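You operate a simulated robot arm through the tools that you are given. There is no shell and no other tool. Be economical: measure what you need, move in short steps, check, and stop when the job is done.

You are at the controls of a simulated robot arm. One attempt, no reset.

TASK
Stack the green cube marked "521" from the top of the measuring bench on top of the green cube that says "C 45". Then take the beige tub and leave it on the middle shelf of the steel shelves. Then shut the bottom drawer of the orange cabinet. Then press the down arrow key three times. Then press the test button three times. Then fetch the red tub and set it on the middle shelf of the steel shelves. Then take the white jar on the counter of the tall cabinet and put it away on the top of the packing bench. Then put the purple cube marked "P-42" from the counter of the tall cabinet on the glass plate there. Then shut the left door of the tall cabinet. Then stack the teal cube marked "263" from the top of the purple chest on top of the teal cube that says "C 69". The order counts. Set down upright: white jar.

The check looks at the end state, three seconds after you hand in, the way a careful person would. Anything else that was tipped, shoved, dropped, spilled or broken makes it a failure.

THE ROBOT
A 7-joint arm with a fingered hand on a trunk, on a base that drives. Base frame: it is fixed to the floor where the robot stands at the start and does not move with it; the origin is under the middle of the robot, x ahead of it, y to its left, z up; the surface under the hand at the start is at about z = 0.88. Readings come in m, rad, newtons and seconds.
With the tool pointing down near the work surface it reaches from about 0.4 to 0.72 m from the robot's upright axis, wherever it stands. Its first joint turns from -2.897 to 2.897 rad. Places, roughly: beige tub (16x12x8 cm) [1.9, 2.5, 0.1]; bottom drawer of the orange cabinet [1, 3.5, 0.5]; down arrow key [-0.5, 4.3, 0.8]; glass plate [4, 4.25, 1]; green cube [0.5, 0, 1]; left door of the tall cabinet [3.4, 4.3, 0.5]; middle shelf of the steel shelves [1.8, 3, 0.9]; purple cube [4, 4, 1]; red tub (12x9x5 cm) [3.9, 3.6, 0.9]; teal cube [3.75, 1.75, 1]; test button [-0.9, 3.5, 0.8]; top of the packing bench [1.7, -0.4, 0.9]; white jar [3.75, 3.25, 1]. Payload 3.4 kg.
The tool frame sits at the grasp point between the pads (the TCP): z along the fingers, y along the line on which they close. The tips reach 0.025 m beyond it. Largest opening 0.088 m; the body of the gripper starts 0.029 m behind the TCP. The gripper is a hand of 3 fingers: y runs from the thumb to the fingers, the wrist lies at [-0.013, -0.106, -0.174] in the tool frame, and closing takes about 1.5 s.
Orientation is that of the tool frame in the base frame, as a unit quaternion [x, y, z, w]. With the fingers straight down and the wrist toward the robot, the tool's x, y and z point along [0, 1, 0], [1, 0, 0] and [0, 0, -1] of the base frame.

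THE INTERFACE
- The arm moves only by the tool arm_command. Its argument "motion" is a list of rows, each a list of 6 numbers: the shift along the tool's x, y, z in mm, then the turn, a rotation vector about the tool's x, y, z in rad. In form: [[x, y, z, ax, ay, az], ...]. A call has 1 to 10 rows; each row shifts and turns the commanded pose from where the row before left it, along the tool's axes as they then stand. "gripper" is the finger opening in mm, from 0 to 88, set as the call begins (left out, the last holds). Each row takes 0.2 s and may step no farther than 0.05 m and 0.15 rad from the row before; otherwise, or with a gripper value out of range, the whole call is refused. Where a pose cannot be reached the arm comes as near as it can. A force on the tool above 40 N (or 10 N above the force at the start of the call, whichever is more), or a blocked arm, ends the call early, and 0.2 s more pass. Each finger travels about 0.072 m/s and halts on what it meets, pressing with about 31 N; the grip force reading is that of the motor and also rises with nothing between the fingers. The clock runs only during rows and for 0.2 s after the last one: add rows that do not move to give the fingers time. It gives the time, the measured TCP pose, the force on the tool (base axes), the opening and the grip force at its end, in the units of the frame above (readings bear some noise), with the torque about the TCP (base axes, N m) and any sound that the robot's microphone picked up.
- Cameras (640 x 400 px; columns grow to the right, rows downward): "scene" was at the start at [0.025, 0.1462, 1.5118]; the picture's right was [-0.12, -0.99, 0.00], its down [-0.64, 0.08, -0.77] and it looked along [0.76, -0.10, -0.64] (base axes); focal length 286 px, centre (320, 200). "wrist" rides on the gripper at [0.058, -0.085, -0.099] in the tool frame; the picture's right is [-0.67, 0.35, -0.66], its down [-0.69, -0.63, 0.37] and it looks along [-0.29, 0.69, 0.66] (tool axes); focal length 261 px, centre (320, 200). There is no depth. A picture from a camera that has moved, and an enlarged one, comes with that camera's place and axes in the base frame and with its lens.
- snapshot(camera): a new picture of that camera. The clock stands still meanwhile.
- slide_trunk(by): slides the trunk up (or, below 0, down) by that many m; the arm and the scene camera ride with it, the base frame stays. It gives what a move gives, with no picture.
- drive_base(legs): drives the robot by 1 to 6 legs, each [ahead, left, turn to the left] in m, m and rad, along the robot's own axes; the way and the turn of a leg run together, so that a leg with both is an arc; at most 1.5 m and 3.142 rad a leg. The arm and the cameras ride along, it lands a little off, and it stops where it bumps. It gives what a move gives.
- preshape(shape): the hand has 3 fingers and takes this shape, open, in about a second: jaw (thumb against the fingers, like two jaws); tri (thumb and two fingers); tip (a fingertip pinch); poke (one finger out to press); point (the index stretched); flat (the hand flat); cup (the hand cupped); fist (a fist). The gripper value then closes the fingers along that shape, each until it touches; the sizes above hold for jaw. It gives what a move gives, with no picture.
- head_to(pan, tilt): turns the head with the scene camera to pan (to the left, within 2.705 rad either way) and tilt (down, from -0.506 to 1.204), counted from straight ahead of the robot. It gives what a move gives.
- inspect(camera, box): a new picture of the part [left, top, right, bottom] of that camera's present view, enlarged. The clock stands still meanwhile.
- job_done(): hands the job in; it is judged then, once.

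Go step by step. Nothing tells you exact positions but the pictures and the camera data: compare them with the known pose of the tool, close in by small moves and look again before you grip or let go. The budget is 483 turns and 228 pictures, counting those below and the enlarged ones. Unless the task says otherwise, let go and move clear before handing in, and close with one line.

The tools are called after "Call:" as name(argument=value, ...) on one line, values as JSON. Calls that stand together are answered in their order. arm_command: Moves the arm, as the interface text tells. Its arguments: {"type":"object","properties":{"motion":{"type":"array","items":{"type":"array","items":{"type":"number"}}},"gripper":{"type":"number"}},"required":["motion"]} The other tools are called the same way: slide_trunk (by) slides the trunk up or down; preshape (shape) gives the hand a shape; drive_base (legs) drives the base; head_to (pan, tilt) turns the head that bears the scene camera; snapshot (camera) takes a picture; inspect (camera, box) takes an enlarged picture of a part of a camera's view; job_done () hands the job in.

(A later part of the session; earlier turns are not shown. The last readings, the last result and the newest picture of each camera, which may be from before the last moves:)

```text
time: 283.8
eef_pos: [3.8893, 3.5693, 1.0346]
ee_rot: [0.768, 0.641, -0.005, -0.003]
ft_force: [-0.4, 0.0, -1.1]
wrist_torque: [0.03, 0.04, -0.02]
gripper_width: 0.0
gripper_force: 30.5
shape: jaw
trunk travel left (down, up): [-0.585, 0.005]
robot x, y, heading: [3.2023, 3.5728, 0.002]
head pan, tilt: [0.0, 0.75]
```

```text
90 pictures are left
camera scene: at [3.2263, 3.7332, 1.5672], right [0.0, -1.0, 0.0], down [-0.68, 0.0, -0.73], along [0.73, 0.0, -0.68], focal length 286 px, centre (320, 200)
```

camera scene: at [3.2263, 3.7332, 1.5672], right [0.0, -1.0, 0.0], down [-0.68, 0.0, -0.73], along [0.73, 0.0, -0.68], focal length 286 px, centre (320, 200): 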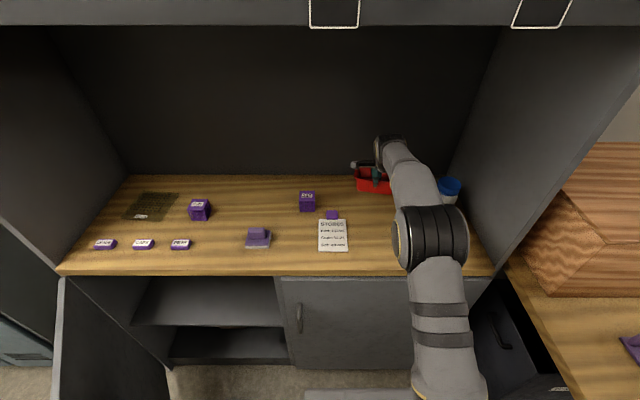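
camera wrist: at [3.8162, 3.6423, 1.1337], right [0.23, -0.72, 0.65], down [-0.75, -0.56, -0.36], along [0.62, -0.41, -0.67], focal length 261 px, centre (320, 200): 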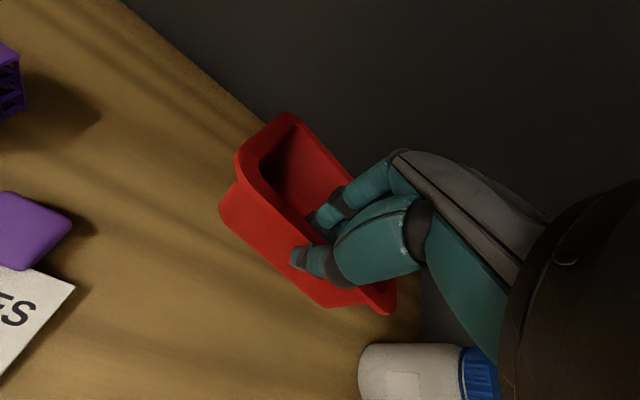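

The tub is held securely. I raise it, back out of the cabinet, draw the arm in, and turn to face the shelves.

Call:
arm_command(motion=[[0, 0, -30, 0, 0, 0], [0, 0, -30, 0, 0, 0], [0, 0, 0, 0, 0, 0]])

Call:
drive_base(legs=[[-0.48, 0, 0]])

Call:
arm_command(motion=[[-8, -42, 0, 0, 0, 0], [-8, -42, 0, 0, 0, 0], [-8, -42, 0, 0, 0, 0], [-8, -42, 0, 0, 0, 0], [-8, -42, 0, 0, 0, 0], [0, -40, 0, 0, 0, -0.09], [0, 0, 0, 0, 0, -0.09], [0, 0, 0, 0, 0, 0]])

Call:
snapshot(camera="wrist")

```text
time: 284.6
eef_pos: [3.8882, 3.5682, 1.095]
ee_rot: [0.768, 0.641, -0.005, -0.003]
ft_force: [-0.7, -0.2, -0.6]
wrist_torque: [0.01, 0.04, 0.03]
gripper_width: 0.0
gripper_force: 31.0
shape: jaw
trunk travel left (down, up): [-0.585, 0.005]
robot x, y, heading: [3.2058, 3.5799, 0.0]
head pan, tilt: [0.0, 0.75]
```

```text
time: 287.5
eef_pos: [3.4071, 3.5662, 1.093]
ee_rot: [0.77, 0.639, -0.005, -0.003]
ft_force: [0.3, 0.1, -0.8]
wrist_torque: [0.01, 0.01, -0.02]
gripper_width: 0.0001
gripper_force: 31.1
shape: jaw
trunk travel left (down, up): [-0.585, 0.005]
robot x, y, heading: [2.7226, 3.5787, -0.002]
head pan, tilt: [0.0, 0.75]
```

```text
time: 289.3
eef_pos: [3.1548, 3.5734, 1.0969]
ee_rot: [0.708, 0.706, -0.005, -0.004]
ft_force: [0.9, 0.0, -1.0]
wrist_torque: [-0.02, 0.01, -0.02]
gripper_width: 0.0
gripper_force: 31.6
shape: jaw
trunk travel left (down, up): [-0.585, 0.005]
robot x, y, heading: [2.7225, 3.5771, -0.001]
head pan, tilt: [0.0, 0.75]
```

```text
89 pictures are left
camera wrist: at [3.0708, 3.6328, 1.1972], right [0.35, -0.67, 0.65], down [-0.64, -0.68, -0.36], along [0.69, -0.29, -0.67], focal length 261 px, centre (320, 200)
```

wrist: 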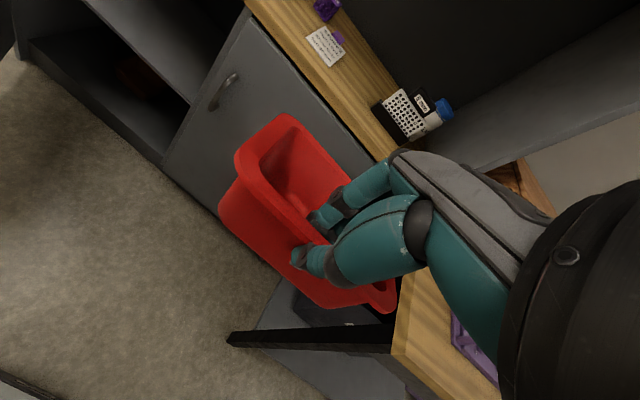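

Call:
drive_base(legs=[[0.06, 0, 0], [0, 0, 1.57], [0, 0, 1.572]])

Call:
snapshot(camera="scene")

```text
time: 297.9
eef_pos: [2.3466, 3.5758, 1.0969]
ee_rot: [0.71, -0.704, 0.003, -0.004]
ft_force: [0.5, 0.0, -0.7]
wrist_torque: [-0.02, -0.08, -0.02]
gripper_width: 0.0
gripper_force: 30.7
shape: jaw
trunk travel left (down, up): [-0.585, 0.005]
robot x, y, heading: [2.781, 3.5747, -3.136]
head pan, tilt: [0.0, 0.75]
```

```text
88 pictures are left
camera scene: at [2.7604, 3.4177, 1.5672], right [-0.01, 1.0, 0.0], down [0.68, 0.0, -0.73], along [-0.73, 0.0, -0.68], focal length 286 px, centre (320, 200)
```

scene: 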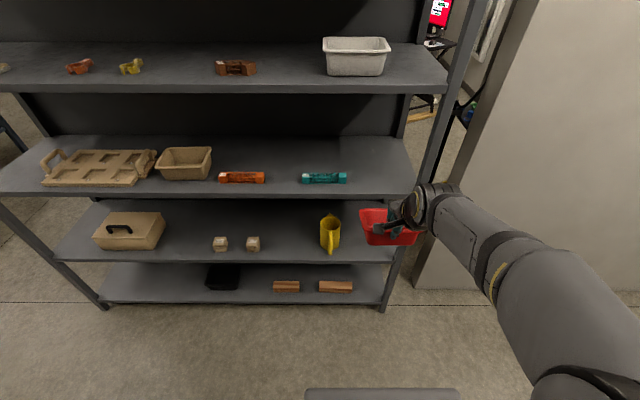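

The right end of the middle shelf is free from y of about 3.52 (teal part) to about 3.74. I aim the tub at y of about 3.635: shift sideways, tilt the hand to level it and check.

Call:
drive_base(legs=[[0, -0.065, 0]])

Call:
arm_command(motion=[[0, 0, 0, -0.08, 0, 0], [0, 0, 0, -0.08, 0, 0], [0, 0, 0, -0.09, 0, 0], [0, 0, 0, 0, 0, 0]])

Call:
inspect(camera="scene", box=[290, 120, 470, 260])

```text
time: 298.9
eef_pos: [2.3465, 3.642, 1.0976]
ee_rot: [0.71, -0.704, 0.004, -0.004]
ft_force: [0.1, -1.4, -0.4]
wrist_torque: [0.02, -0.01, 0.02]
gripper_width: 0.0002
gripper_force: 31.1
shape: jaw
trunk travel left (down, up): [-0.585, 0.005]
robot x, y, heading: [2.7804, 3.6432, -3.136]
head pan, tilt: [0.0, 0.75]
```

```text
time: 299.9
eef_pos: [2.3479, 3.6423, 1.0962]
ee_rot: [0.704, -0.7, -0.084, 0.085]
ft_force: [-0.4, -0.9, -0.7]
wrist_torque: [0.01, -0.04, -0.01]
gripper_width: 0.0
gripper_force: 30.7
shape: jaw
trunk travel left (down, up): [-0.585, 0.005]
robot x, y, heading: [2.7843, 3.6408, -3.133]
head pan, tilt: [0.0, 0.75]
```

```text
2.86 times, centred on (380, 190) of scene
camera zoom: at [2.7599, 3.4824, 1.5672], right [-0.01, 1.0, 0.0], down [0.68, 0.0, -0.73], along [-0.73, 0.0, -0.68], focal length 818 px, centre (149, 229)
```

zoom: 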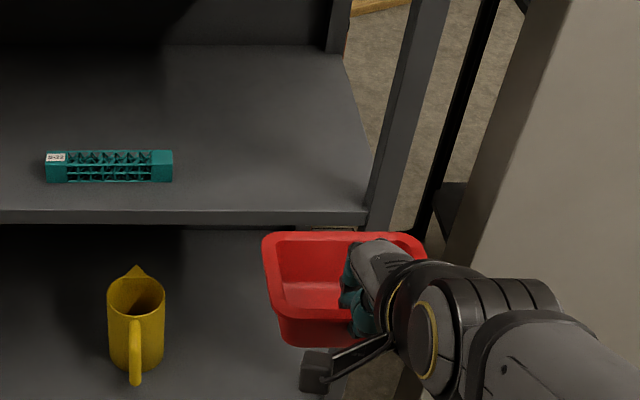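

There's .25 m of free shelf. The tub's far edge is still a bit low, so I tilt 0.13 rad more, then drive and extend over the shelf.

Call:
arm_command(motion=[[0, 0, 0, -0.13, 0, 0], [0, 0, 0, 0, 0, 0]])

Call:
drive_base(legs=[[0.22, 0, 0]])

Call:
inspect(camera="scene", box=[270, 130, 490, 290])

```text
time: 300.5
eef_pos: [2.3466, 3.6403, 1.0966]
ee_rot: [0.698, -0.692, -0.13, 0.131]
ft_force: [0.1, -0.5, -1.2]
wrist_torque: [0.04, -0.07, 0.02]
gripper_width: 0.0001
gripper_force: 31.1
shape: jaw
trunk travel left (down, up): [-0.585, 0.005]
robot x, y, heading: [2.7812, 3.644, -3.133]
head pan, tilt: [0.0, 0.75]
```

```text
time: 302.2
eef_pos: [2.1253, 3.6406, 1.0971]
ee_rot: [0.698, -0.693, -0.128, 0.13]
ft_force: [-0.8, -0.7, -0.9]
wrist_torque: [-0.04, -0.05, -0.02]
gripper_width: 0.0
gripper_force: 31.1
shape: jaw
trunk travel left (down, up): [-0.585, 0.005]
robot x, y, heading: [2.5589, 3.6401, -3.135]
head pan, tilt: [0.0, 0.75]
```

```text
2.50 times, centred on (380, 210) of scene
camera zoom: at [2.5378, 3.4809, 1.5672], right [-0.01, 1.0, 0.0], down [0.68, 0.0, -0.73], along [-0.73, -0.01, -0.68], focal length 715 px, centre (170, 175)
```

zoom: 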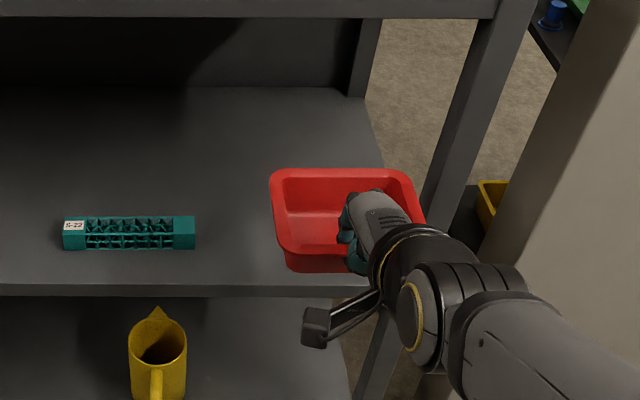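

Call:
arm_command(motion=[[0, 38.3, 15.3, 0, 0, 0], [0, 38.3, 15.3, 0, 0, 0], [0, 38.3, 15.3, 0, 0, 0], [0, 38.3, 15.3, 0, 0, 0], [0, 0, 0, 0, 0, 0]])

Call:
snapshot(camera="scene")

Call:
snapshot(camera="wrist")

```text
time: 303.4
eef_pos: [1.9612, 3.6371, 1.0946]
ee_rot: [0.697, -0.693, -0.131, 0.13]
ft_force: [-0.9, 0.3, -0.4]
wrist_torque: [0.02, -0.06, 0.02]
gripper_width: 0.0
gripper_force: 31.0
shape: jaw
trunk travel left (down, up): [-0.585, 0.005]
robot x, y, heading: [2.559, 3.6378, -3.132]
head pan, tilt: [0.0, 0.75]
```

```text
85 pictures are left
camera scene: at [2.539, 3.4808, 1.5672], right [-0.01, 1.0, 0.0], down [0.68, 0.0, -0.73], along [-0.73, -0.01, -0.68], focal length 286 px, centre (320, 200)
```

scene: 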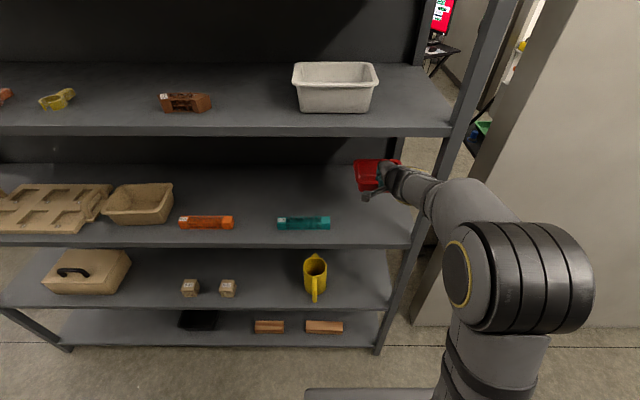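

```text
84 pictures are left
camera wrist: at [2.0762, 3.5823, 1.1562], right [-0.09, 0.67, 0.74], down [0.45, 0.69, -0.57], along [-0.89, 0.28, -0.36], focal length 261 px, centre (320, 200)
```

wrist: 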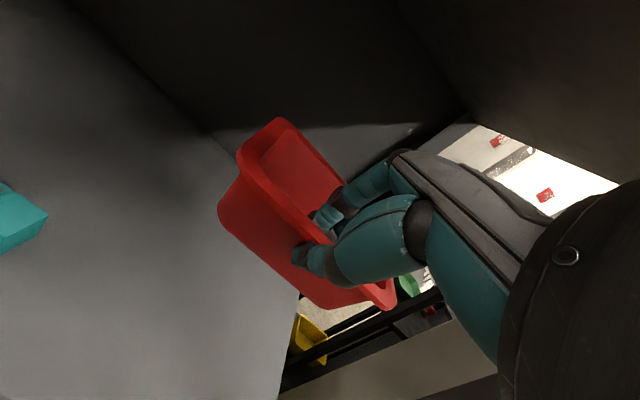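

The tub is over the free end of the shelf. I lower most of the way.

Call:
arm_command(motion=[[0, -11.1, 27.9, 0, 0, 0], [0, -11.1, 27.9, 0, 0, 0], [0, -11.1, 27.9, 0, 0, 0], [0, -9.3, 23.2, 0, 0, 0], [0, 0, 0, 0, 0, 0]])

Call:
inspect(camera="scene", box=[270, 130, 490, 290])

Call:
snapshot(camera="wrist")

```text
time: 304.6
eef_pos: [1.9628, 3.6391, 0.9788]
ee_rot: [0.698, -0.693, -0.13, 0.129]
ft_force: [-0.7, 0.4, -0.7]
wrist_torque: [-0.04, -0.04, 0.0]
gripper_width: 0.0001
gripper_force: 30.6
shape: jaw
trunk travel left (down, up): [-0.585, 0.005]
robot x, y, heading: [2.5579, 3.6395, -3.132]
head pan, tilt: [0.0, 0.75]
```

```text
2.50 times, centred on (380, 210) of scene
camera zoom: at [2.5388, 3.481, 1.5673], right [-0.01, 1.0, 0.0], down [0.68, 0.0, -0.73], along [-0.73, -0.01, -0.68], focal length 715 px, centre (170, 175)
```

zoom: 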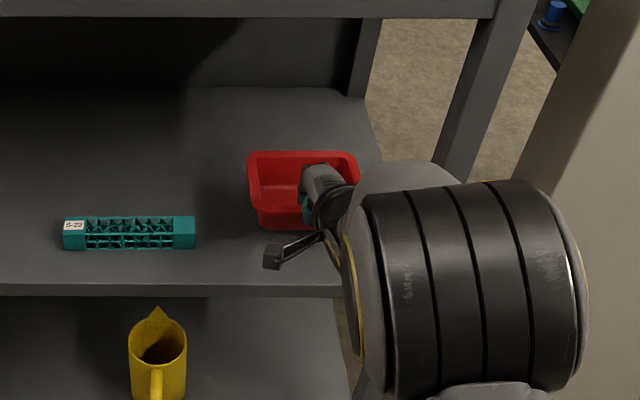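

```text
82 pictures are left
camera wrist: at [2.078, 3.5833, 1.0414], right [-0.09, 0.67, 0.74], down [0.45, 0.69, -0.57], along [-0.89, 0.28, -0.37], focal length 261 px, centre (320, 200)
```

wrist: 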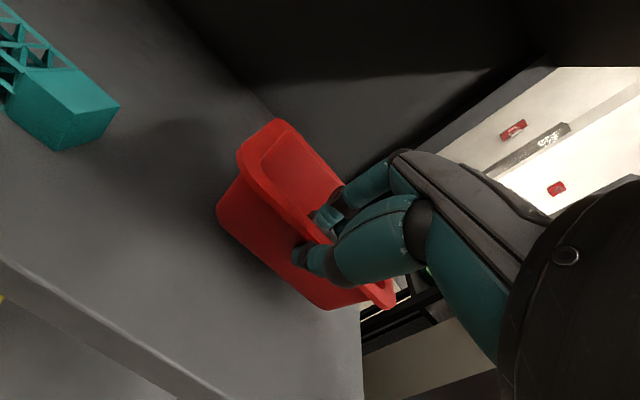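

I shift 12 mm away from the shelf end and ease it down.

Call:
arm_command(motion=[[12, -5.6, 13.9, 0, 0, 0], [0, -3.7, 9.3, 0, 0, 0], [0, -2.6, 6.5, 0, 0, 0], [0, 0, 0, 0, 0, 0]])

Call:
arm_command(motion=[[0, -1.5, 3.7, 0, 0, 0], [0, -1.5, 3.7, 0, 0, 0], [0, 0, 0, 0, 0, 0]])

Call:
inspect(camera="scene", box=[270, 130, 490, 290])

```text
time: 305.6
eef_pos: [1.9621, 3.627, 0.9488]
ee_rot: [0.697, -0.693, -0.13, 0.132]
ft_force: [0.0, -0.1, 7.8]
wrist_torque: [-0.01, 0.05, 0.0]
gripper_width: 0.0002
gripper_force: 31.0
shape: jaw
trunk travel left (down, up): [-0.585, 0.005]
robot x, y, heading: [2.5581, 3.6399, -3.139]
head pan, tilt: [0.0, 0.75]
```

```text
time: 306.4
eef_pos: [1.9612, 3.6275, 0.9468]
ee_rot: [0.696, -0.691, -0.135, 0.137]
ft_force: [2.3, 0.0, 20.3]
wrist_torque: [0.0, 0.18, 0.01]
gripper_width: 0.0009
gripper_force: 31.3
shape: jaw
trunk travel left (down, up): [-0.585, 0.005]
robot x, y, heading: [2.5585, 3.638, -3.129]
head pan, tilt: [0.0, 0.75]
stopped in row 3: the force on the tool passed its limit at 41 N (the readings are from after the stop); the commanded pose is now the measured one
```

```text
2.50 times, centred on (380, 210) of scene
camera zoom: at [2.542, 3.481, 1.5671], right [-0.01, 1.0, 0.0], down [0.68, 0.0, -0.73], along [-0.73, -0.01, -0.68], focal length 715 px, centre (170, 175)
```

zoom: 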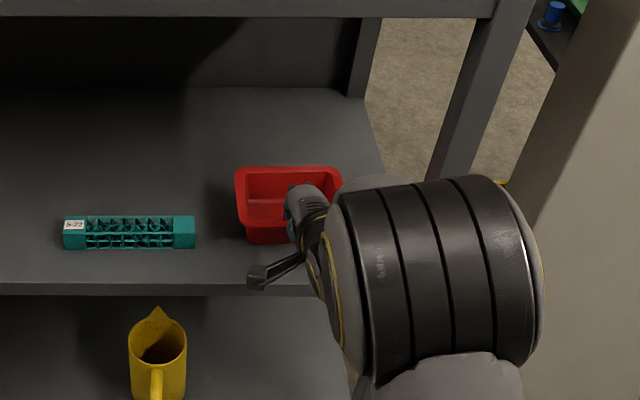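

It's seated. I relax upward 2 mm, open, and withdraw along the finger axis.

Call:
arm_command(motion=[[0, 0.7, -1.9, 0, 0, 0], [0, 0, 0, 0, 0, 0]])

Call:
arm_command(motion=[[0, 0, 0, 0, 0, 0], [0, 0, 0, 0, 0, 0], [0, 0, 0, 0, 0, 0], [0, 0, 0, 0, 0, 0]], gripper=50)

Call:
snapshot(camera="wrist")

Call:
arm_command(motion=[[0, 0, -15, 0, 0, 0], [0, 0, -25, 0, 0, 0], [0, 0, -35, 0, 0, 0], [0, 0, 0, 0, 0, 0]])

Call:
snapshot(camera="wrist")

```text
time: 307.1
eef_pos: [1.9613, 3.6257, 0.9471]
ee_rot: [0.696, -0.692, -0.134, 0.136]
ft_force: [-1.5, -0.9, 20.4]
wrist_torque: [-0.01, 0.25, -0.03]
gripper_width: 0.0009
gripper_force: 31.1
shape: jaw
trunk travel left (down, up): [-0.585, 0.005]
robot x, y, heading: [2.5589, 3.6397, -3.136]
head pan, tilt: [0.0, 0.75]
```

```text
time: 308.1
eef_pos: [1.961, 3.6276, 0.9443]
ee_rot: [0.697, -0.692, -0.133, 0.133]
ft_force: [-0.1, -0.4, 0.9]
wrist_torque: [0.02, 0.05, 0.02]
gripper_width: 0.0496
gripper_force: 0.1
shape: jaw
trunk travel left (down, up): [-0.585, 0.005]
robot x, y, heading: [2.5645, 3.6408, -3.135]
head pan, tilt: [0.0, 0.75]
```

```text
80 pictures are left
camera wrist: at [2.0766, 3.5715, 1.0056], right [-0.09, 0.67, 0.74], down [0.45, 0.69, -0.57], along [-0.89, 0.28, -0.36], focal length 261 px, centre (320, 200)
```

wrist: 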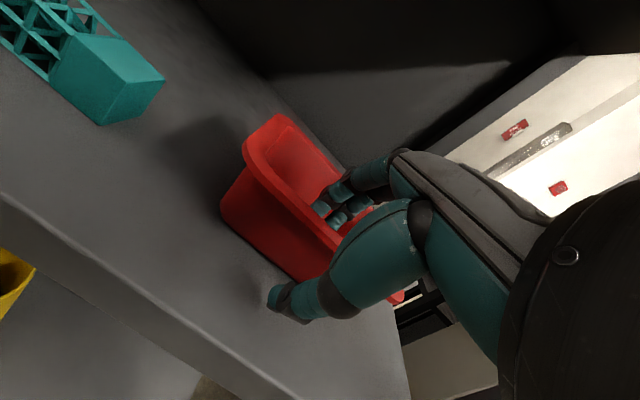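

```text
time: 309.1
eef_pos: [1.9895, 3.6287, 1.0149]
ee_rot: [0.697, -0.692, -0.132, 0.134]
ft_force: [0.7, 0.3, 0.0]
wrist_torque: [-0.03, 0.02, -0.01]
gripper_width: 0.0499
gripper_force: 0.0
shape: jaw
trunk travel left (down, up): [-0.585, 0.005]
robot x, y, heading: [2.5656, 3.6401, -3.137]
head pan, tilt: [0.0, 0.75]
```

```text
79 pictures are left
camera wrist: at [2.1049, 3.572, 1.0758], right [-0.09, 0.67, 0.74], down [0.45, 0.69, -0.57], along [-0.89, 0.28, -0.36], focal length 261 px, centre (320, 200)
```

wrist: 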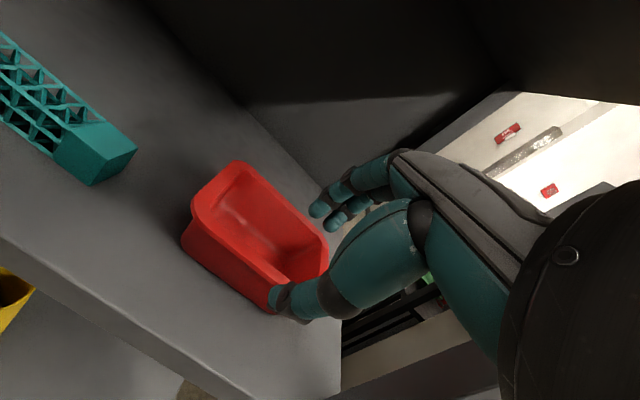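

The red tub stands on the middle shelf, clear of the edge. I back off, straighten the hand, and turn back to the cabinet for the white jar.

Call:
drive_base(legs=[[-0.22, 0, 0]])

Call:
arm_command(motion=[[0, -20, -20, 0.13, 0, 0], [0, -20, -20, 0.13, 0, 0], [0, -25, -10, 0.12, 0, 0], [0, -30, -10, 0, 0, 0], [0, -30, 0, 0, 0, 0], [0, 0, 0, 0, 0, 0]])

Call:
drive_base(legs=[[0, 0, -1.57], [0, 0, -1.57]])

Call:
snapshot(camera="scene")

```text
time: 310.8
eef_pos: [2.2133, 3.6295, 1.0155]
ee_rot: [0.696, -0.693, -0.133, 0.133]
ft_force: [0.9, -0.6, -0.5]
wrist_torque: [-0.02, 0.06, 0.0]
gripper_width: 0.0497
gripper_force: 0.0
shape: jaw
trunk travel left (down, up): [-0.585, 0.005]
robot x, y, heading: [2.7833, 3.6398, -3.137]
head pan, tilt: [0.0, 0.75]
```

```text
time: 312.1
eef_pos: [2.349, 3.6287, 1.0581]
ee_rot: [0.71, -0.705, 0.002, -0.001]
ft_force: [0.2, -0.4, 0.3]
wrist_torque: [0.0, 0.0, 0.0]
gripper_width: 0.0498
gripper_force: 0.0
shape: jaw
trunk travel left (down, up): [-0.585, 0.005]
robot x, y, heading: [2.7835, 3.6439, -3.136]
head pan, tilt: [0.0, 0.75]
```

```text
time: 320.2
eef_pos: [3.2195, 3.6558, 1.0587]
ee_rot: [0.702, 0.712, -0.001, -0.001]
ft_force: [-0.2, -0.1, -0.1]
wrist_torque: [-0.06, 0.02, 0.02]
gripper_width: 0.05
gripper_force: 0.0
shape: jaw
trunk travel left (down, up): [-0.585, 0.005]
robot x, y, heading: [2.7851, 3.6409, 0.013]
head pan, tilt: [0.0, 0.75]
```

```text
78 pictures are left
camera scene: at [2.8053, 3.799, 1.5673], right [0.01, -1.0, 0.0], down [-0.68, -0.01, -0.73], along [0.73, 0.01, -0.68], focal length 286 px, centre (320, 200)
```

scene: 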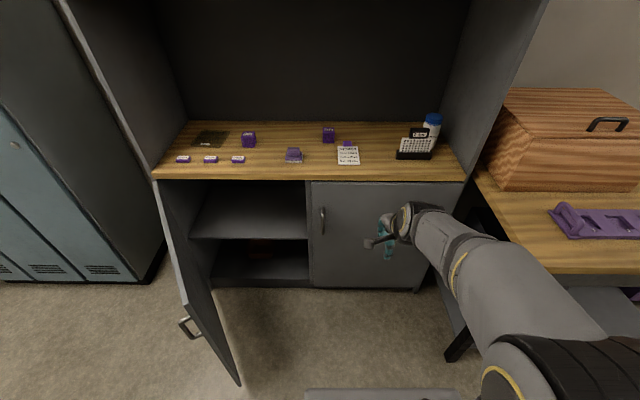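

The jar stands at about (3.84, 3.371), cap top z about 1.04, about 65 mm wide, with a stand before it and the cabinet wall to its right. I'll grip it across y (hand yawed 90° clockwise). First I drive closer with the hand raised.

Call:
arm_command(motion=[[0, 0, -40, 0, 0, 0], [0, 0, -40, 0, 0, 0], [0, 0, 0, 0, 0, 0]], gripper=88)

Call:
drive_base(legs=[[0.46, -0.085, -0.013]])

Call:
arm_command(motion=[[0, 0, 0, 0, 0, 0.15], [0, 0, 0, 0, 0, 0.15], [0, 0, 0, 0, 0, 0.15], [0, 0, 0, 0, 0, 0.15], [0, 0, 0, 0, 0, 0.15], [0, 0, 0, 0, 0, 0.15], [0, 0, 0, 0, 0, 0.15], [0, 0, 0, 0, 0, 0.15], [0, 0, 0, 0, 0, 0.15], [0, 0, 0, 0, 0, 0.15]])

Call:
snapshot(camera="scene")

Call:
snapshot(camera="wrist")

```text
time: 321.0
eef_pos: [3.2193, 3.6572, 1.1389]
ee_rot: [0.703, 0.712, -0.001, -0.001]
ft_force: [0.1, -0.5, -0.3]
wrist_torque: [0.0, -0.04, 0.01]
gripper_width: 0.0875
gripper_force: 0.0
shape: jaw
trunk travel left (down, up): [-0.585, 0.005]
robot x, y, heading: [2.7806, 3.6409, 0.016]
head pan, tilt: [0.0, 0.75]
```

```text
time: 323.8
eef_pos: [3.6873, 3.5691, 1.1389]
ee_rot: [0.707, 0.707, -0.001, -0.002]
ft_force: [0.2, 0.1, -0.7]
wrist_torque: [0.03, 0.01, 0.0]
gripper_width: 0.0874
gripper_force: 0.1
shape: jaw
trunk travel left (down, up): [-0.585, 0.005]
robot x, y, heading: [3.2512, 3.5586, -0.001]
head pan, tilt: [0.0, 0.75]
```

```text
time: 326.0
eef_pos: [3.6864, 3.5686, 1.1385]
ee_rot: [0.999, 0.034, -0.001, 0.0]
ft_force: [0.1, 0.2, 1.3]
wrist_torque: [0.0, 0.01, -0.02]
gripper_width: 0.0874
gripper_force: 0.0
shape: jaw
trunk travel left (down, up): [-0.585, 0.005]
robot x, y, heading: [3.2459, 3.5629, 0.0]
head pan, tilt: [0.0, 0.75]
```

```text
77 pictures are left
camera scene: at [3.2748, 3.7172, 1.5672], right [0.0, -1.0, 0.0], down [-0.68, 0.0, -0.73], along [0.73, 0.0, -0.68], focal length 286 px, centre (320, 200)
```

scene: 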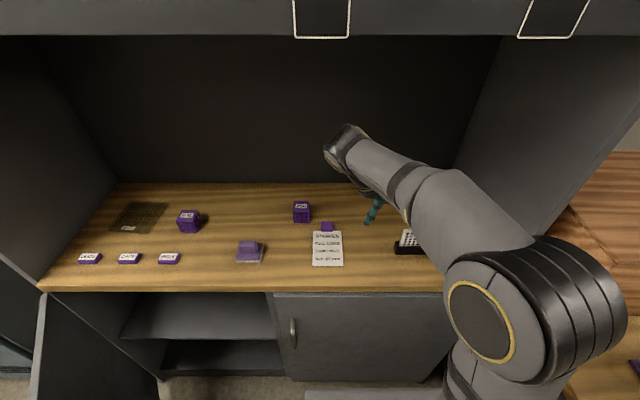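

```text
76 pictures are left
camera wrist: at [3.7383, 3.6589, 1.238], right [-0.64, -0.39, 0.66], down [-0.73, 0.58, -0.36], along [-0.24, -0.71, -0.66], focal length 261 px, centre (320, 200)
```

wrist: 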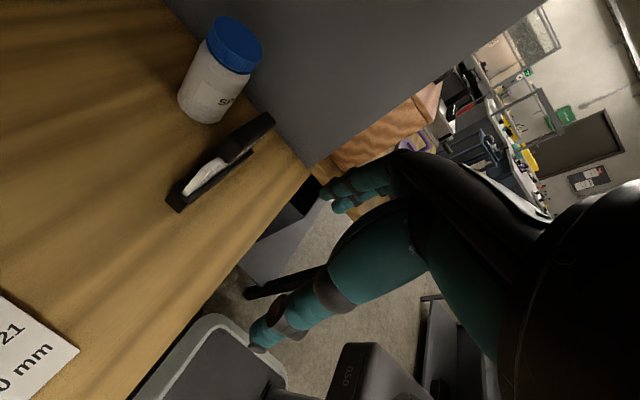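

The jar shows clearly, at about (3.855, 3.37). I finish the yaw and move over it at a safe height.

Call:
arm_command(motion=[[25.8, 35, 0, 0, 0, 0], [25.8, 35, 0, 0, 0, 0], [25.8, 35, 0, 0, 0, 0], [25.8, 35, 0, 0, 0, 0], [25.8, 35, 0, 0, 0, 0], [25.8, 35, 0, 0, 0, 0], [0, 0, 0, 0, 0, 0.07], [0, 0, 0, 0, 0, 0]])

Call:
snapshot(camera="wrist")

Call:
snapshot(camera="scene")

```text
time: 327.8
eef_pos: [3.8551, 3.3684, 1.1381]
ee_rot: [1.0, 0.001, -0.001, 0.0]
ft_force: [-0.3, -0.5, 0.0]
wrist_torque: [0.0, -0.02, -0.01]
gripper_width: 0.0877
gripper_force: 0.2
shape: jaw
trunk travel left (down, up): [-0.585, 0.005]
robot x, y, heading: [3.251, 3.5619, -0.001]
head pan, tilt: [0.0, 0.75]
```

```text
75 pictures are left
camera wrist: at [3.9131, 3.4557, 1.2373], right [-0.67, -0.35, 0.66], down [-0.69, 0.63, -0.36], along [-0.29, -0.69, -0.66], focal length 261 px, centre (320, 200)
```

wrist: 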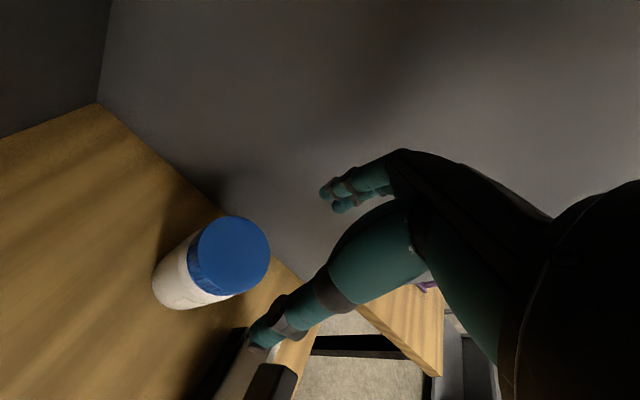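

```text
74 pictures are left
camera scene: at [3.2745, 3.7171, 1.5672], right [0.0, -1.0, 0.0], down [-0.68, 0.0, -0.73], along [0.73, 0.0, -0.68], focal length 286 px, centre (320, 200)
```

scene: 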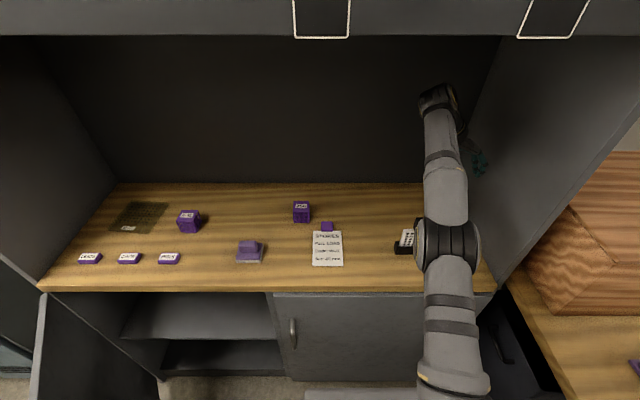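

The cap centre triangulates to (3.869, 3.361), top z 1.034; the wall is at y = 3.27. I centre on it and descend partway to verify.

Call:
arm_command(motion=[[14, 7, 15, 0, 0, 0], [0, 0, 30, 0, 0, 0], [0, 0, 30, 0, 0, 0], [0, 0, 0, 0, 0, 0]])

Call:
snapshot(camera="wrist")

Call:
inspect(camera="scene", box=[380, 80, 560, 290])

```text
time: 328.8
eef_pos: [3.8595, 3.3672, 1.0584]
ee_rot: [1.0, 0.0, -0.001, 0.0]
ft_force: [0.0, -0.1, -0.9]
wrist_torque: [-0.05, -0.01, -0.01]
gripper_width: 0.0875
gripper_force: 0.1
shape: jaw
out of reach, approached as far as the arm can: row 1
trunk travel left (down, up): [-0.585, 0.005]
robot x, y, heading: [3.2493, 3.5647, 0.003]
head pan, tilt: [0.0, 0.75]
```

```text
73 pictures are left
camera wrist: at [3.917, 3.4533, 1.1582], right [-0.67, -0.35, 0.66], down [-0.69, 0.63, -0.36], along [-0.29, -0.69, -0.66], focal length 261 px, centre (320, 200)
```

wrist: 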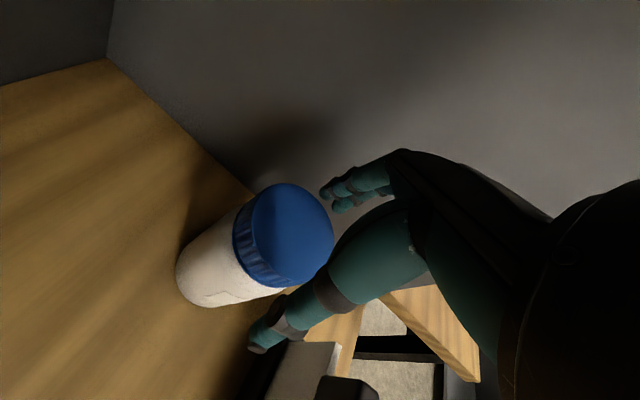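

```text
1.90 times, centred on (470, 185) of scene
camera zoom: at [3.2746, 3.717, 1.5673], right [0.0, -1.0, 0.0], down [-0.68, 0.0, -0.73], along [0.73, 0.0, -0.68], focal length 545 px, centre (34, 229)
```

zoom: 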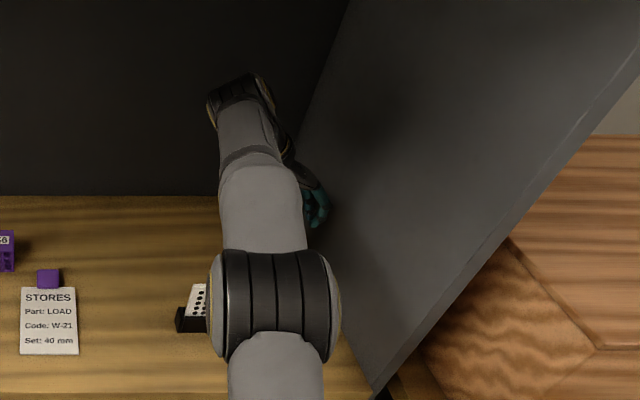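

The reach is at its limit, so I raise the hand, move the base 4 cm closer and re-centre.

Call:
arm_command(motion=[[0, 0, -30, 0, 0, 0], [0, 0, -30, 0, 0, 0], [0, 0, 0, 0, 0, 0]])

Call:
drive_base(legs=[[0.05, -0.02, 0]])

```text
time: 329.6
eef_pos: [3.8594, 3.3659, 1.12]
ee_rot: [1.0, 0.001, -0.003, 0.0]
ft_force: [-0.1, 0.0, 0.7]
wrist_torque: [0.02, 0.03, 0.0]
gripper_width: 0.0878
gripper_force: 0.1
shape: jaw
trunk travel left (down, up): [-0.585, 0.005]
robot x, y, heading: [3.2522, 3.5577, 0.003]
head pan, tilt: [0.0, 0.75]
```

```text
time: 330.6
eef_pos: [3.9108, 3.3467, 1.1196]
ee_rot: [1.0, 0.001, -0.001, -0.001]
ft_force: [0.4, -0.2, 0.2]
wrist_torque: [-0.01, 0.01, 0.01]
gripper_width: 0.0876
gripper_force: 0.1
shape: jaw
trunk travel left (down, up): [-0.585, 0.005]
robot x, y, heading: [3.3005, 3.5394, 0.002]
head pan, tilt: [0.0, 0.75]
```

Call:
arm_command(motion=[[-21, -7, 0, 0, 0, 0], [-21, -7, 0, 0, 0, 0], [0, 0, 20, 0, 0, 0], [0, 0, 20, 0, 0, 0], [0, 0, 20, 0, 0, 0], [0, 0, 0, 0, 0, 0]])

Call:
snapshot(camera="wrist")

```text
time: 332.0
eef_pos: [3.8668, 3.361, 1.058]
ee_rot: [1.0, 0.001, -0.001, -0.002]
ft_force: [0.0, -0.8, -0.6]
wrist_torque: [0.02, -0.02, 0.03]
gripper_width: 0.088
gripper_force: 0.1
shape: jaw
trunk travel left (down, up): [-0.585, 0.005]
robot x, y, heading: [3.3014, 3.5433, 0.001]
head pan, tilt: [0.0, 0.75]
```

```text
71 pictures are left
camera wrist: at [3.9251, 3.4478, 1.158], right [-0.67, -0.35, 0.66], down [-0.69, 0.63, -0.36], along [-0.29, -0.69, -0.66], focal length 261 px, centre (320, 200)
```

wrist: 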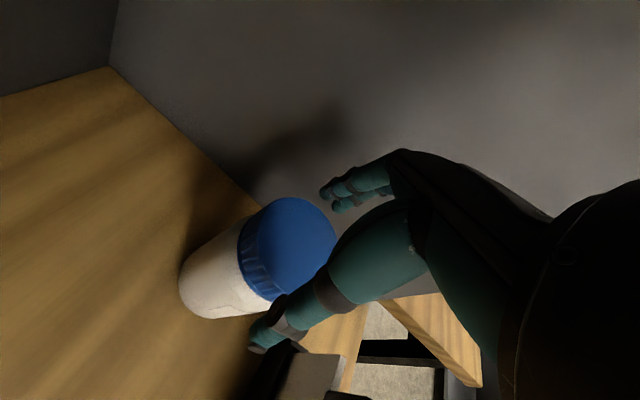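

Centred within about 3 mm. I descend to the cap height and close.

Call:
arm_command(motion=[[3, -2, 15, 0, 0, 0], [0, 0, 15, 0, 0, 0], [0, 0, 13, 0, 0, 0], [0, 0, 0, 0, 0, 0]])

Call:
arm_command(motion=[[0, 0, 0, 0, 0, 0], [0, 0, 0, 0, 0, 0], [0, 0, 0, 0, 0, 0], [0, 0, 0, 0, 0, 0], [0, 0, 0, 0, 0, 0]], gripper=40)

Call:
snapshot(camera="wrist")

```text
time: 333.0
eef_pos: [3.8698, 3.3625, 1.0177]
ee_rot: [1.0, 0.001, -0.001, 0.0]
ft_force: [0.2, -1.3, 2.9]
wrist_torque: [-0.02, -0.03, -0.05]
gripper_width: 0.0879
gripper_force: 0.0
shape: jaw
trunk travel left (down, up): [-0.585, 0.005]
robot x, y, heading: [3.2989, 3.5402, 0.002]
head pan, tilt: [0.0, 0.75]
```

```text
time: 334.2
eef_pos: [3.8706, 3.3627, 1.015]
ee_rot: [1.0, 0.001, -0.002, 0.0]
ft_force: [0.3, 0.2, 0.3]
wrist_torque: [-0.05, 0.02, 0.01]
gripper_width: 0.0683
gripper_force: 30.9
shape: jaw
trunk travel left (down, up): [-0.585, 0.005]
robot x, y, heading: [3.3007, 3.5407, 0.001]
head pan, tilt: [0.0, 0.75]
```

```text
70 pictures are left
camera wrist: at [3.9282, 3.4497, 1.1148], right [-0.67, -0.35, 0.66], down [-0.69, 0.63, -0.36], along [-0.29, -0.69, -0.66], focal length 261 px, centre (320, 200)
```

wrist: 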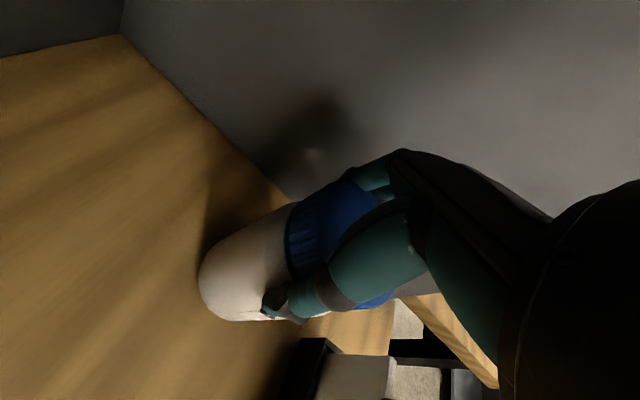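

The jar is gripped at 68 mm. I lift it straight up.

Call:
arm_command(motion=[[0, 0, -10, 0, 0, 0], [0, 0, -30, 0, 0, 0], [0, 0, -40, 0, 0, 0], [0, 0, -30, 0, 0, 0], [0, 0, 0, 0, 0, 0]])

Call:
snapshot(camera="wrist")

```text
time: 335.4
eef_pos: [3.8712, 3.3628, 1.1263]
ee_rot: [1.0, 0.0, -0.001, -0.001]
ft_force: [0.1, -0.8, -1.3]
wrist_torque: [-0.01, -0.02, -0.02]
gripper_width: 0.0681
gripper_force: 30.9
shape: jaw
trunk travel left (down, up): [-0.585, 0.005]
robot x, y, heading: [3.3045, 3.5402, -0.0]
head pan, tilt: [0.0, 0.75]
```

```text
69 pictures are left
camera wrist: at [3.9287, 3.4486, 1.2255], right [-0.67, -0.35, 0.66], down [-0.69, 0.63, -0.36], along [-0.29, -0.69, -0.66], focal length 261 px, centre (320, 200)
```

wrist: 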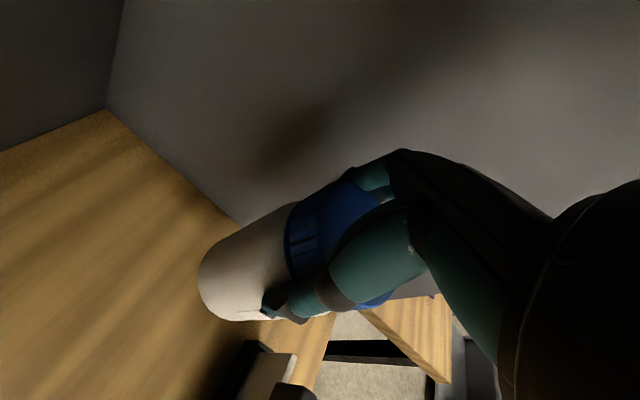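

Call:
arm_command(motion=[[0, 0, -15, 0, 0, 0], [0, 0, -15, 0, 0, 0], [0, 0, 0, 0, 0, 0]])

Call:
snapshot(camera="scene")

```text
time: 336.2
eef_pos: [3.8719, 3.3632, 1.1559]
ee_rot: [1.0, 0.001, -0.002, -0.001]
ft_force: [0.0, -0.8, -2.1]
wrist_torque: [0.02, 0.02, 0.01]
gripper_width: 0.0682
gripper_force: 31.2
shape: jaw
trunk travel left (down, up): [-0.585, 0.005]
robot x, y, heading: [3.3003, 3.5417, -0.001]
head pan, tilt: [0.0, 0.75]
```

```text
68 pictures are left
camera scene: at [3.3245, 3.6973, 1.5672], right [0.0, -1.0, 0.0], down [-0.68, 0.0, -0.73], along [0.73, 0.0, -0.68], focal length 286 px, centre (320, 200)
```

scene: 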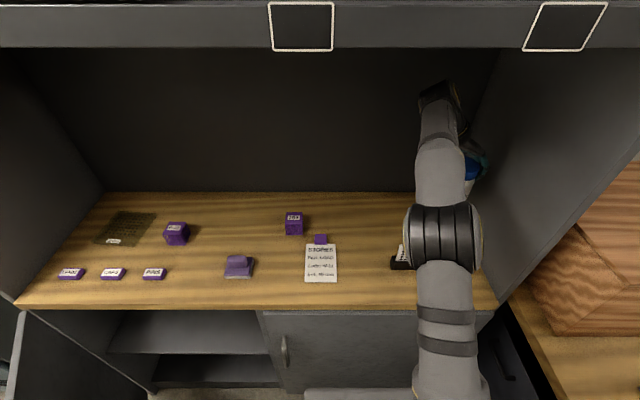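

I back out of the cabinet with the jar held high, turn to face down the aisle (−y) and drive south.

Call:
drive_base(legs=[[-0.58, 0, 0], [0, 0, -1.57], [1.3, 0, 0], [0.9, 0, 0]])

Call:
head_to(pan=0.15, tilt=0.5)

Call:
snapshot(camera="scene")

```text
time: 353.8
eef_pos: [2.4988, 0.757, 1.1557]
ee_rot: [-0.699, 0.715, 0.002, 0.002]
ft_force: [0.0, -0.7, -1.4]
wrist_torque: [-0.01, 0.02, 0.01]
gripper_width: 0.0683
gripper_force: 31.0
shape: jaw
trunk travel left (down, up): [-0.585, 0.005]
robot x, y, heading: [2.691, 1.3224, -1.591]
head pan, tilt: [0.0, 0.75]
```

```text
time: 354.6
eef_pos: [2.4993, 0.7556, 1.1552]
ee_rot: [-0.699, 0.715, 0.001, 0.001]
ft_force: [-0.8, 0.3, -2.0]
wrist_torque: [-0.02, 0.01, 0.01]
gripper_width: 0.0682
gripper_force: 30.6
shape: jaw
trunk travel left (down, up): [-0.585, 0.005]
robot x, y, heading: [2.6888, 1.3252, -1.592]
head pan, tilt: [0.15, 0.499]
```

```text
67 pictures are left
camera scene: at [2.8622, 1.2873, 1.5891], right [-0.99, -0.12, 0.0], down [-0.06, 0.48, -0.88], along [0.11, -0.87, -0.48], focal length 286 px, centre (320, 200)
```

scene: 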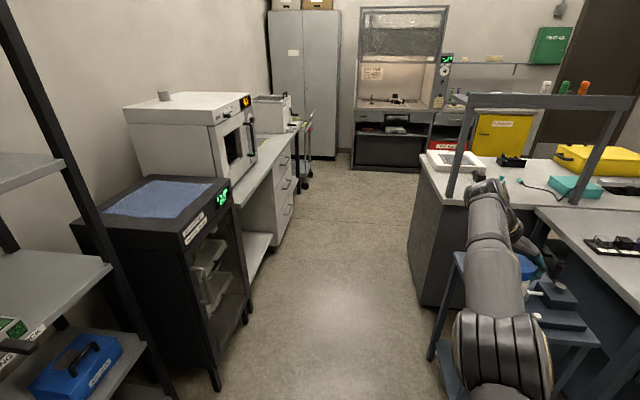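

The way south is clear, and the packing bench is on the right with an overhead frame. I zoom on its top to find a free spot.

Call:
inspect(camera="scene", box=[410, 70, 640, 250])

```text
2.22 times, centred on (525, 160) of scene
camera zoom: at [2.8622, 1.2873, 1.5891], right [-0.99, -0.12, 0.0], down [-0.06, 0.48, -0.88], along [0.11, -0.87, -0.48], focal length 636 px, centre (-136, 289)
```

zoom: 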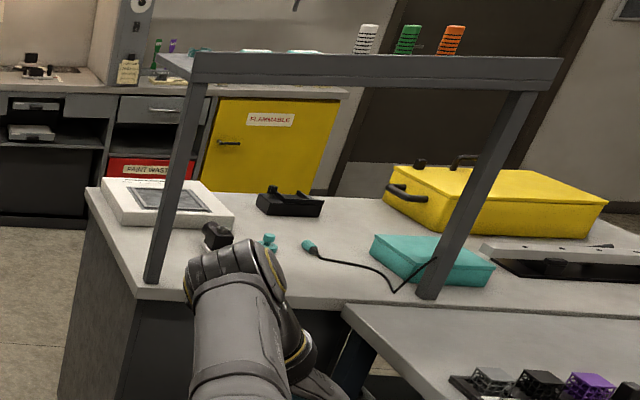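

The overhead shelf covers the bench's north edge, so I'll place the jar from the south side. I drive around the bench's end to its south aisle and look.

Call:
drive_base(legs=[[0, 0.28, 0], [1.5, 0, 0], [1.2, 0, 0], [0, 0, -1.55]])

Call:
head_to(pan=-0.5, tilt=0.5)

Call:
snapshot(camera="scene")

```text
time: 373.0
eef_pos: [2.3178, -1.1982, 1.156]
ee_rot: [0.003, 1.0, -0.001, 0.002]
ft_force: [-0.1, -0.3, -1.2]
wrist_torque: [-0.04, 0.05, -0.01]
gripper_width: 0.068
gripper_force: 30.4
shape: jaw
trunk travel left (down, up): [-0.585, 0.005]
robot x, y, heading: [2.8871, -1.3777, 3.135]
head pan, tilt: [0.15, 0.499]
```

```text
time: 374.0
eef_pos: [2.3176, -1.1998, 1.155]
ee_rot: [0.002, 1.0, 0.001, 0.002]
ft_force: [0.2, 0.1, -2.5]
wrist_torque: [-0.02, -0.01, 0.01]
gripper_width: 0.068
gripper_force: 30.9
shape: jaw
trunk travel left (down, up): [-0.585, 0.005]
robot x, y, heading: [2.8862, -1.3804, 3.139]
head pan, tilt: [-0.499, 0.499]
```

```text
65 pictures are left
camera scene: at [2.8677, -1.495, 1.5892], right [0.48, 0.88, 0.0], down [0.42, -0.23, -0.88], along [-0.77, 0.42, -0.48], focal length 286 px, centre (320, 200)
```

scene: 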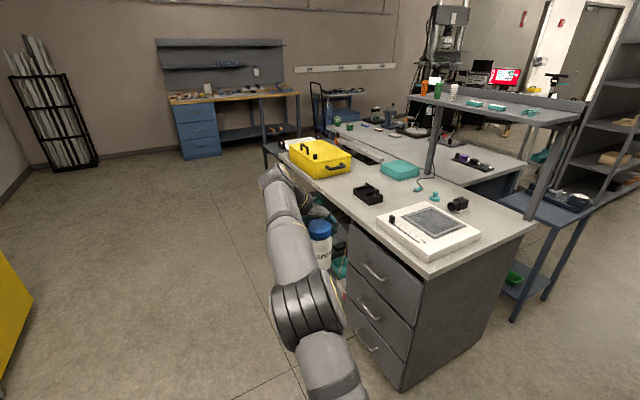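

Call:
inspect(camera="scene", box=[270, 110, 550, 280])

```text
2.29 times, centred on (410, 195) of scene
camera zoom: at [2.8677, -1.495, 1.5892], right [0.48, 0.88, 0.0], down [0.42, -0.23, -0.88], along [-0.77, 0.42, -0.48], focal length 654 px, centre (114, 211)
```

zoom: 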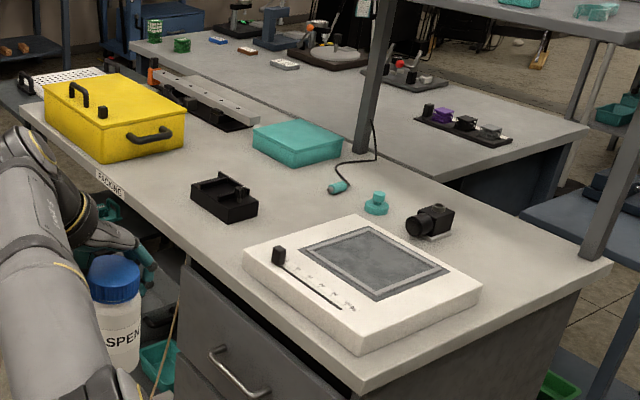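

There's a free patch on the packing bench at about (1.65, −0.65), between the yellow case (x ≤ 1.55) and the black holder (x ≥ 1.75). I turn to face +y and slide along the south side to it.

Call:
drive_base(legs=[[0, 0, -1.565], [0, 1.41, 0]])

Call:
head_to(pan=0.0, tilt=0.75)

Call:
snapshot(camera="scene")

Call:
snapshot(camera="wrist")

```text
time: 384.9
eef_pos: [1.6401, -0.8106, 1.1564]
ee_rot: [0.705, 0.709, -0.001, 0.001]
ft_force: [1.0, -0.6, -2.1]
wrist_torque: [0.02, 0.04, -0.01]
gripper_width: 0.0679
gripper_force: 31.2
shape: jaw
trunk travel left (down, up): [-0.585, 0.005]
robot x, y, heading: [1.4662, -1.3843, 1.575]
head pan, tilt: [-0.499, 0.499]
```

```text
time: 385.9
eef_pos: [1.6397, -0.8116, 1.1552]
ee_rot: [0.705, 0.709, -0.001, 0.001]
ft_force: [-0.4, 0.6, -2.4]
wrist_torque: [0.0, -0.04, 0.01]
gripper_width: 0.0679
gripper_force: 31.1
shape: jaw
trunk travel left (down, up): [-0.585, 0.005]
robot x, y, heading: [1.4651, -1.3806, 1.575]
head pan, tilt: [0.0, 0.75]
```

```text
63 pictures are left
camera scene: at [1.3081, -1.3614, 1.5673], right [1.0, 0.0, 0.0], down [0.0, -0.68, -0.73], along [0.0, 0.73, -0.68], focal length 286 px, centre (320, 200)
```

scene: 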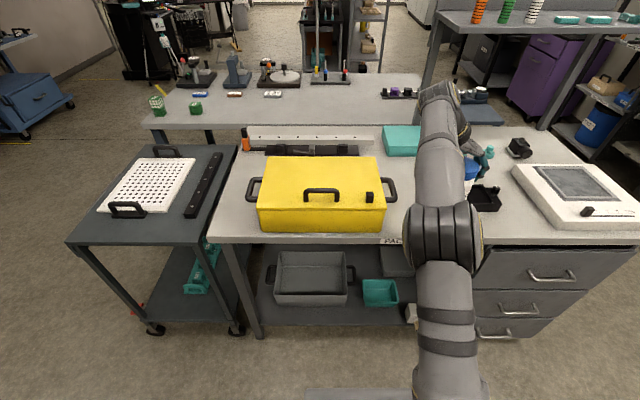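

```text
62 pictures are left
camera wrist: at [1.5544, -0.7517, 1.2553], right [0.35, -0.67, 0.66], down [-0.62, -0.69, -0.36], along [0.7, -0.28, -0.66], focal length 261 px, centre (320, 200)
```

wrist: 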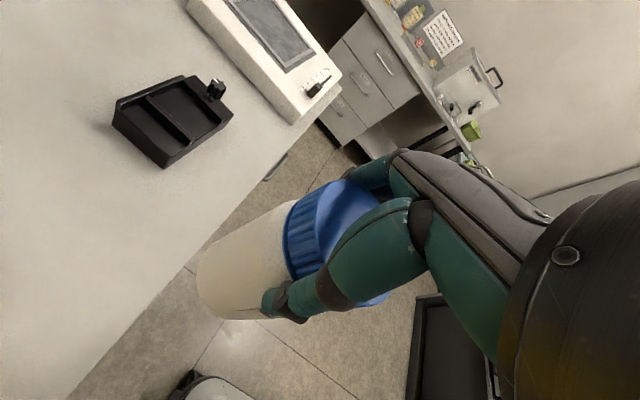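

The gap is x 1.56–1.75; I take x = 1.665, y about −0.67. I drive forward 0.14 m and 0.025 m right, then lower partway.

Call:
drive_base(legs=[[0.14, -0.025, -0.004]])

Call:
arm_command(motion=[[0, 0, 30, 0, 0, 0], [0, 0, 30, 0, 0, 0], [0, 0, 20, 0, 0, 0], [0, 0, 0, 0, 0, 0]])

Call:
snapshot(camera="wrist")

Call:
inspect(camera="scene", box=[340, 130, 560, 290])

```text
time: 387.2
eef_pos: [1.6686, -0.6719, 1.1553]
ee_rot: [0.707, 0.708, -0.002, 0.0]
ft_force: [-0.3, -0.5, -2.4]
wrist_torque: [0.0, 0.03, -0.01]
gripper_width: 0.0681
gripper_force: 30.7
shape: jaw
trunk travel left (down, up): [-0.585, 0.005]
robot x, y, heading: [1.4923, -1.2404, 1.568]
head pan, tilt: [0.0, 0.75]
```

```text
time: 388.2
eef_pos: [1.6661, -0.6724, 1.0746]
ee_rot: [0.706, 0.708, -0.002, 0.0]
ft_force: [-0.3, -0.5, -1.1]
wrist_torque: [-0.01, 0.02, 0.0]
gripper_width: 0.068
gripper_force: 30.8
shape: jaw
trunk travel left (down, up): [-0.585, 0.005]
robot x, y, heading: [1.4911, -1.2441, 1.57]
head pan, tilt: [0.0, 0.75]
```

```text
61 pictures are left
camera wrist: at [1.5815, -0.613, 1.1745], right [0.35, -0.67, 0.66], down [-0.63, -0.69, -0.36], along [0.69, -0.29, -0.66], focal length 261 px, centre (320, 200)
```

wrist: 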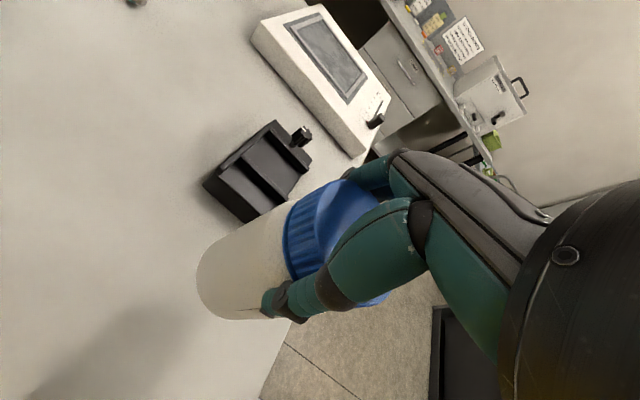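

```text
2.50 times, centred on (450, 210) of scene
camera zoom: at [1.3328, -1.2219, 1.5673], right [1.0, 0.0, 0.0], down [0.0, -0.68, -0.73], along [0.0, 0.73, -0.68], focal length 715 px, centre (-5, 175)
```

zoom: 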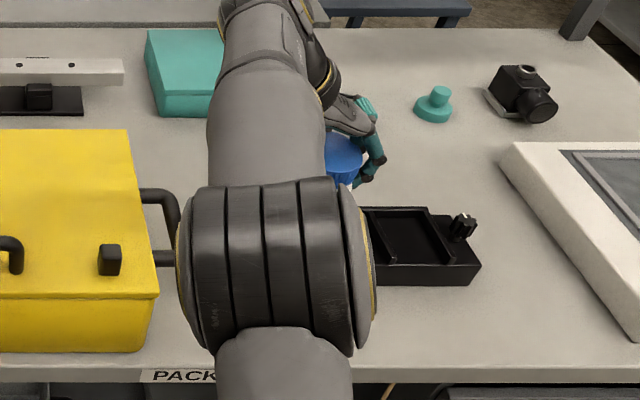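

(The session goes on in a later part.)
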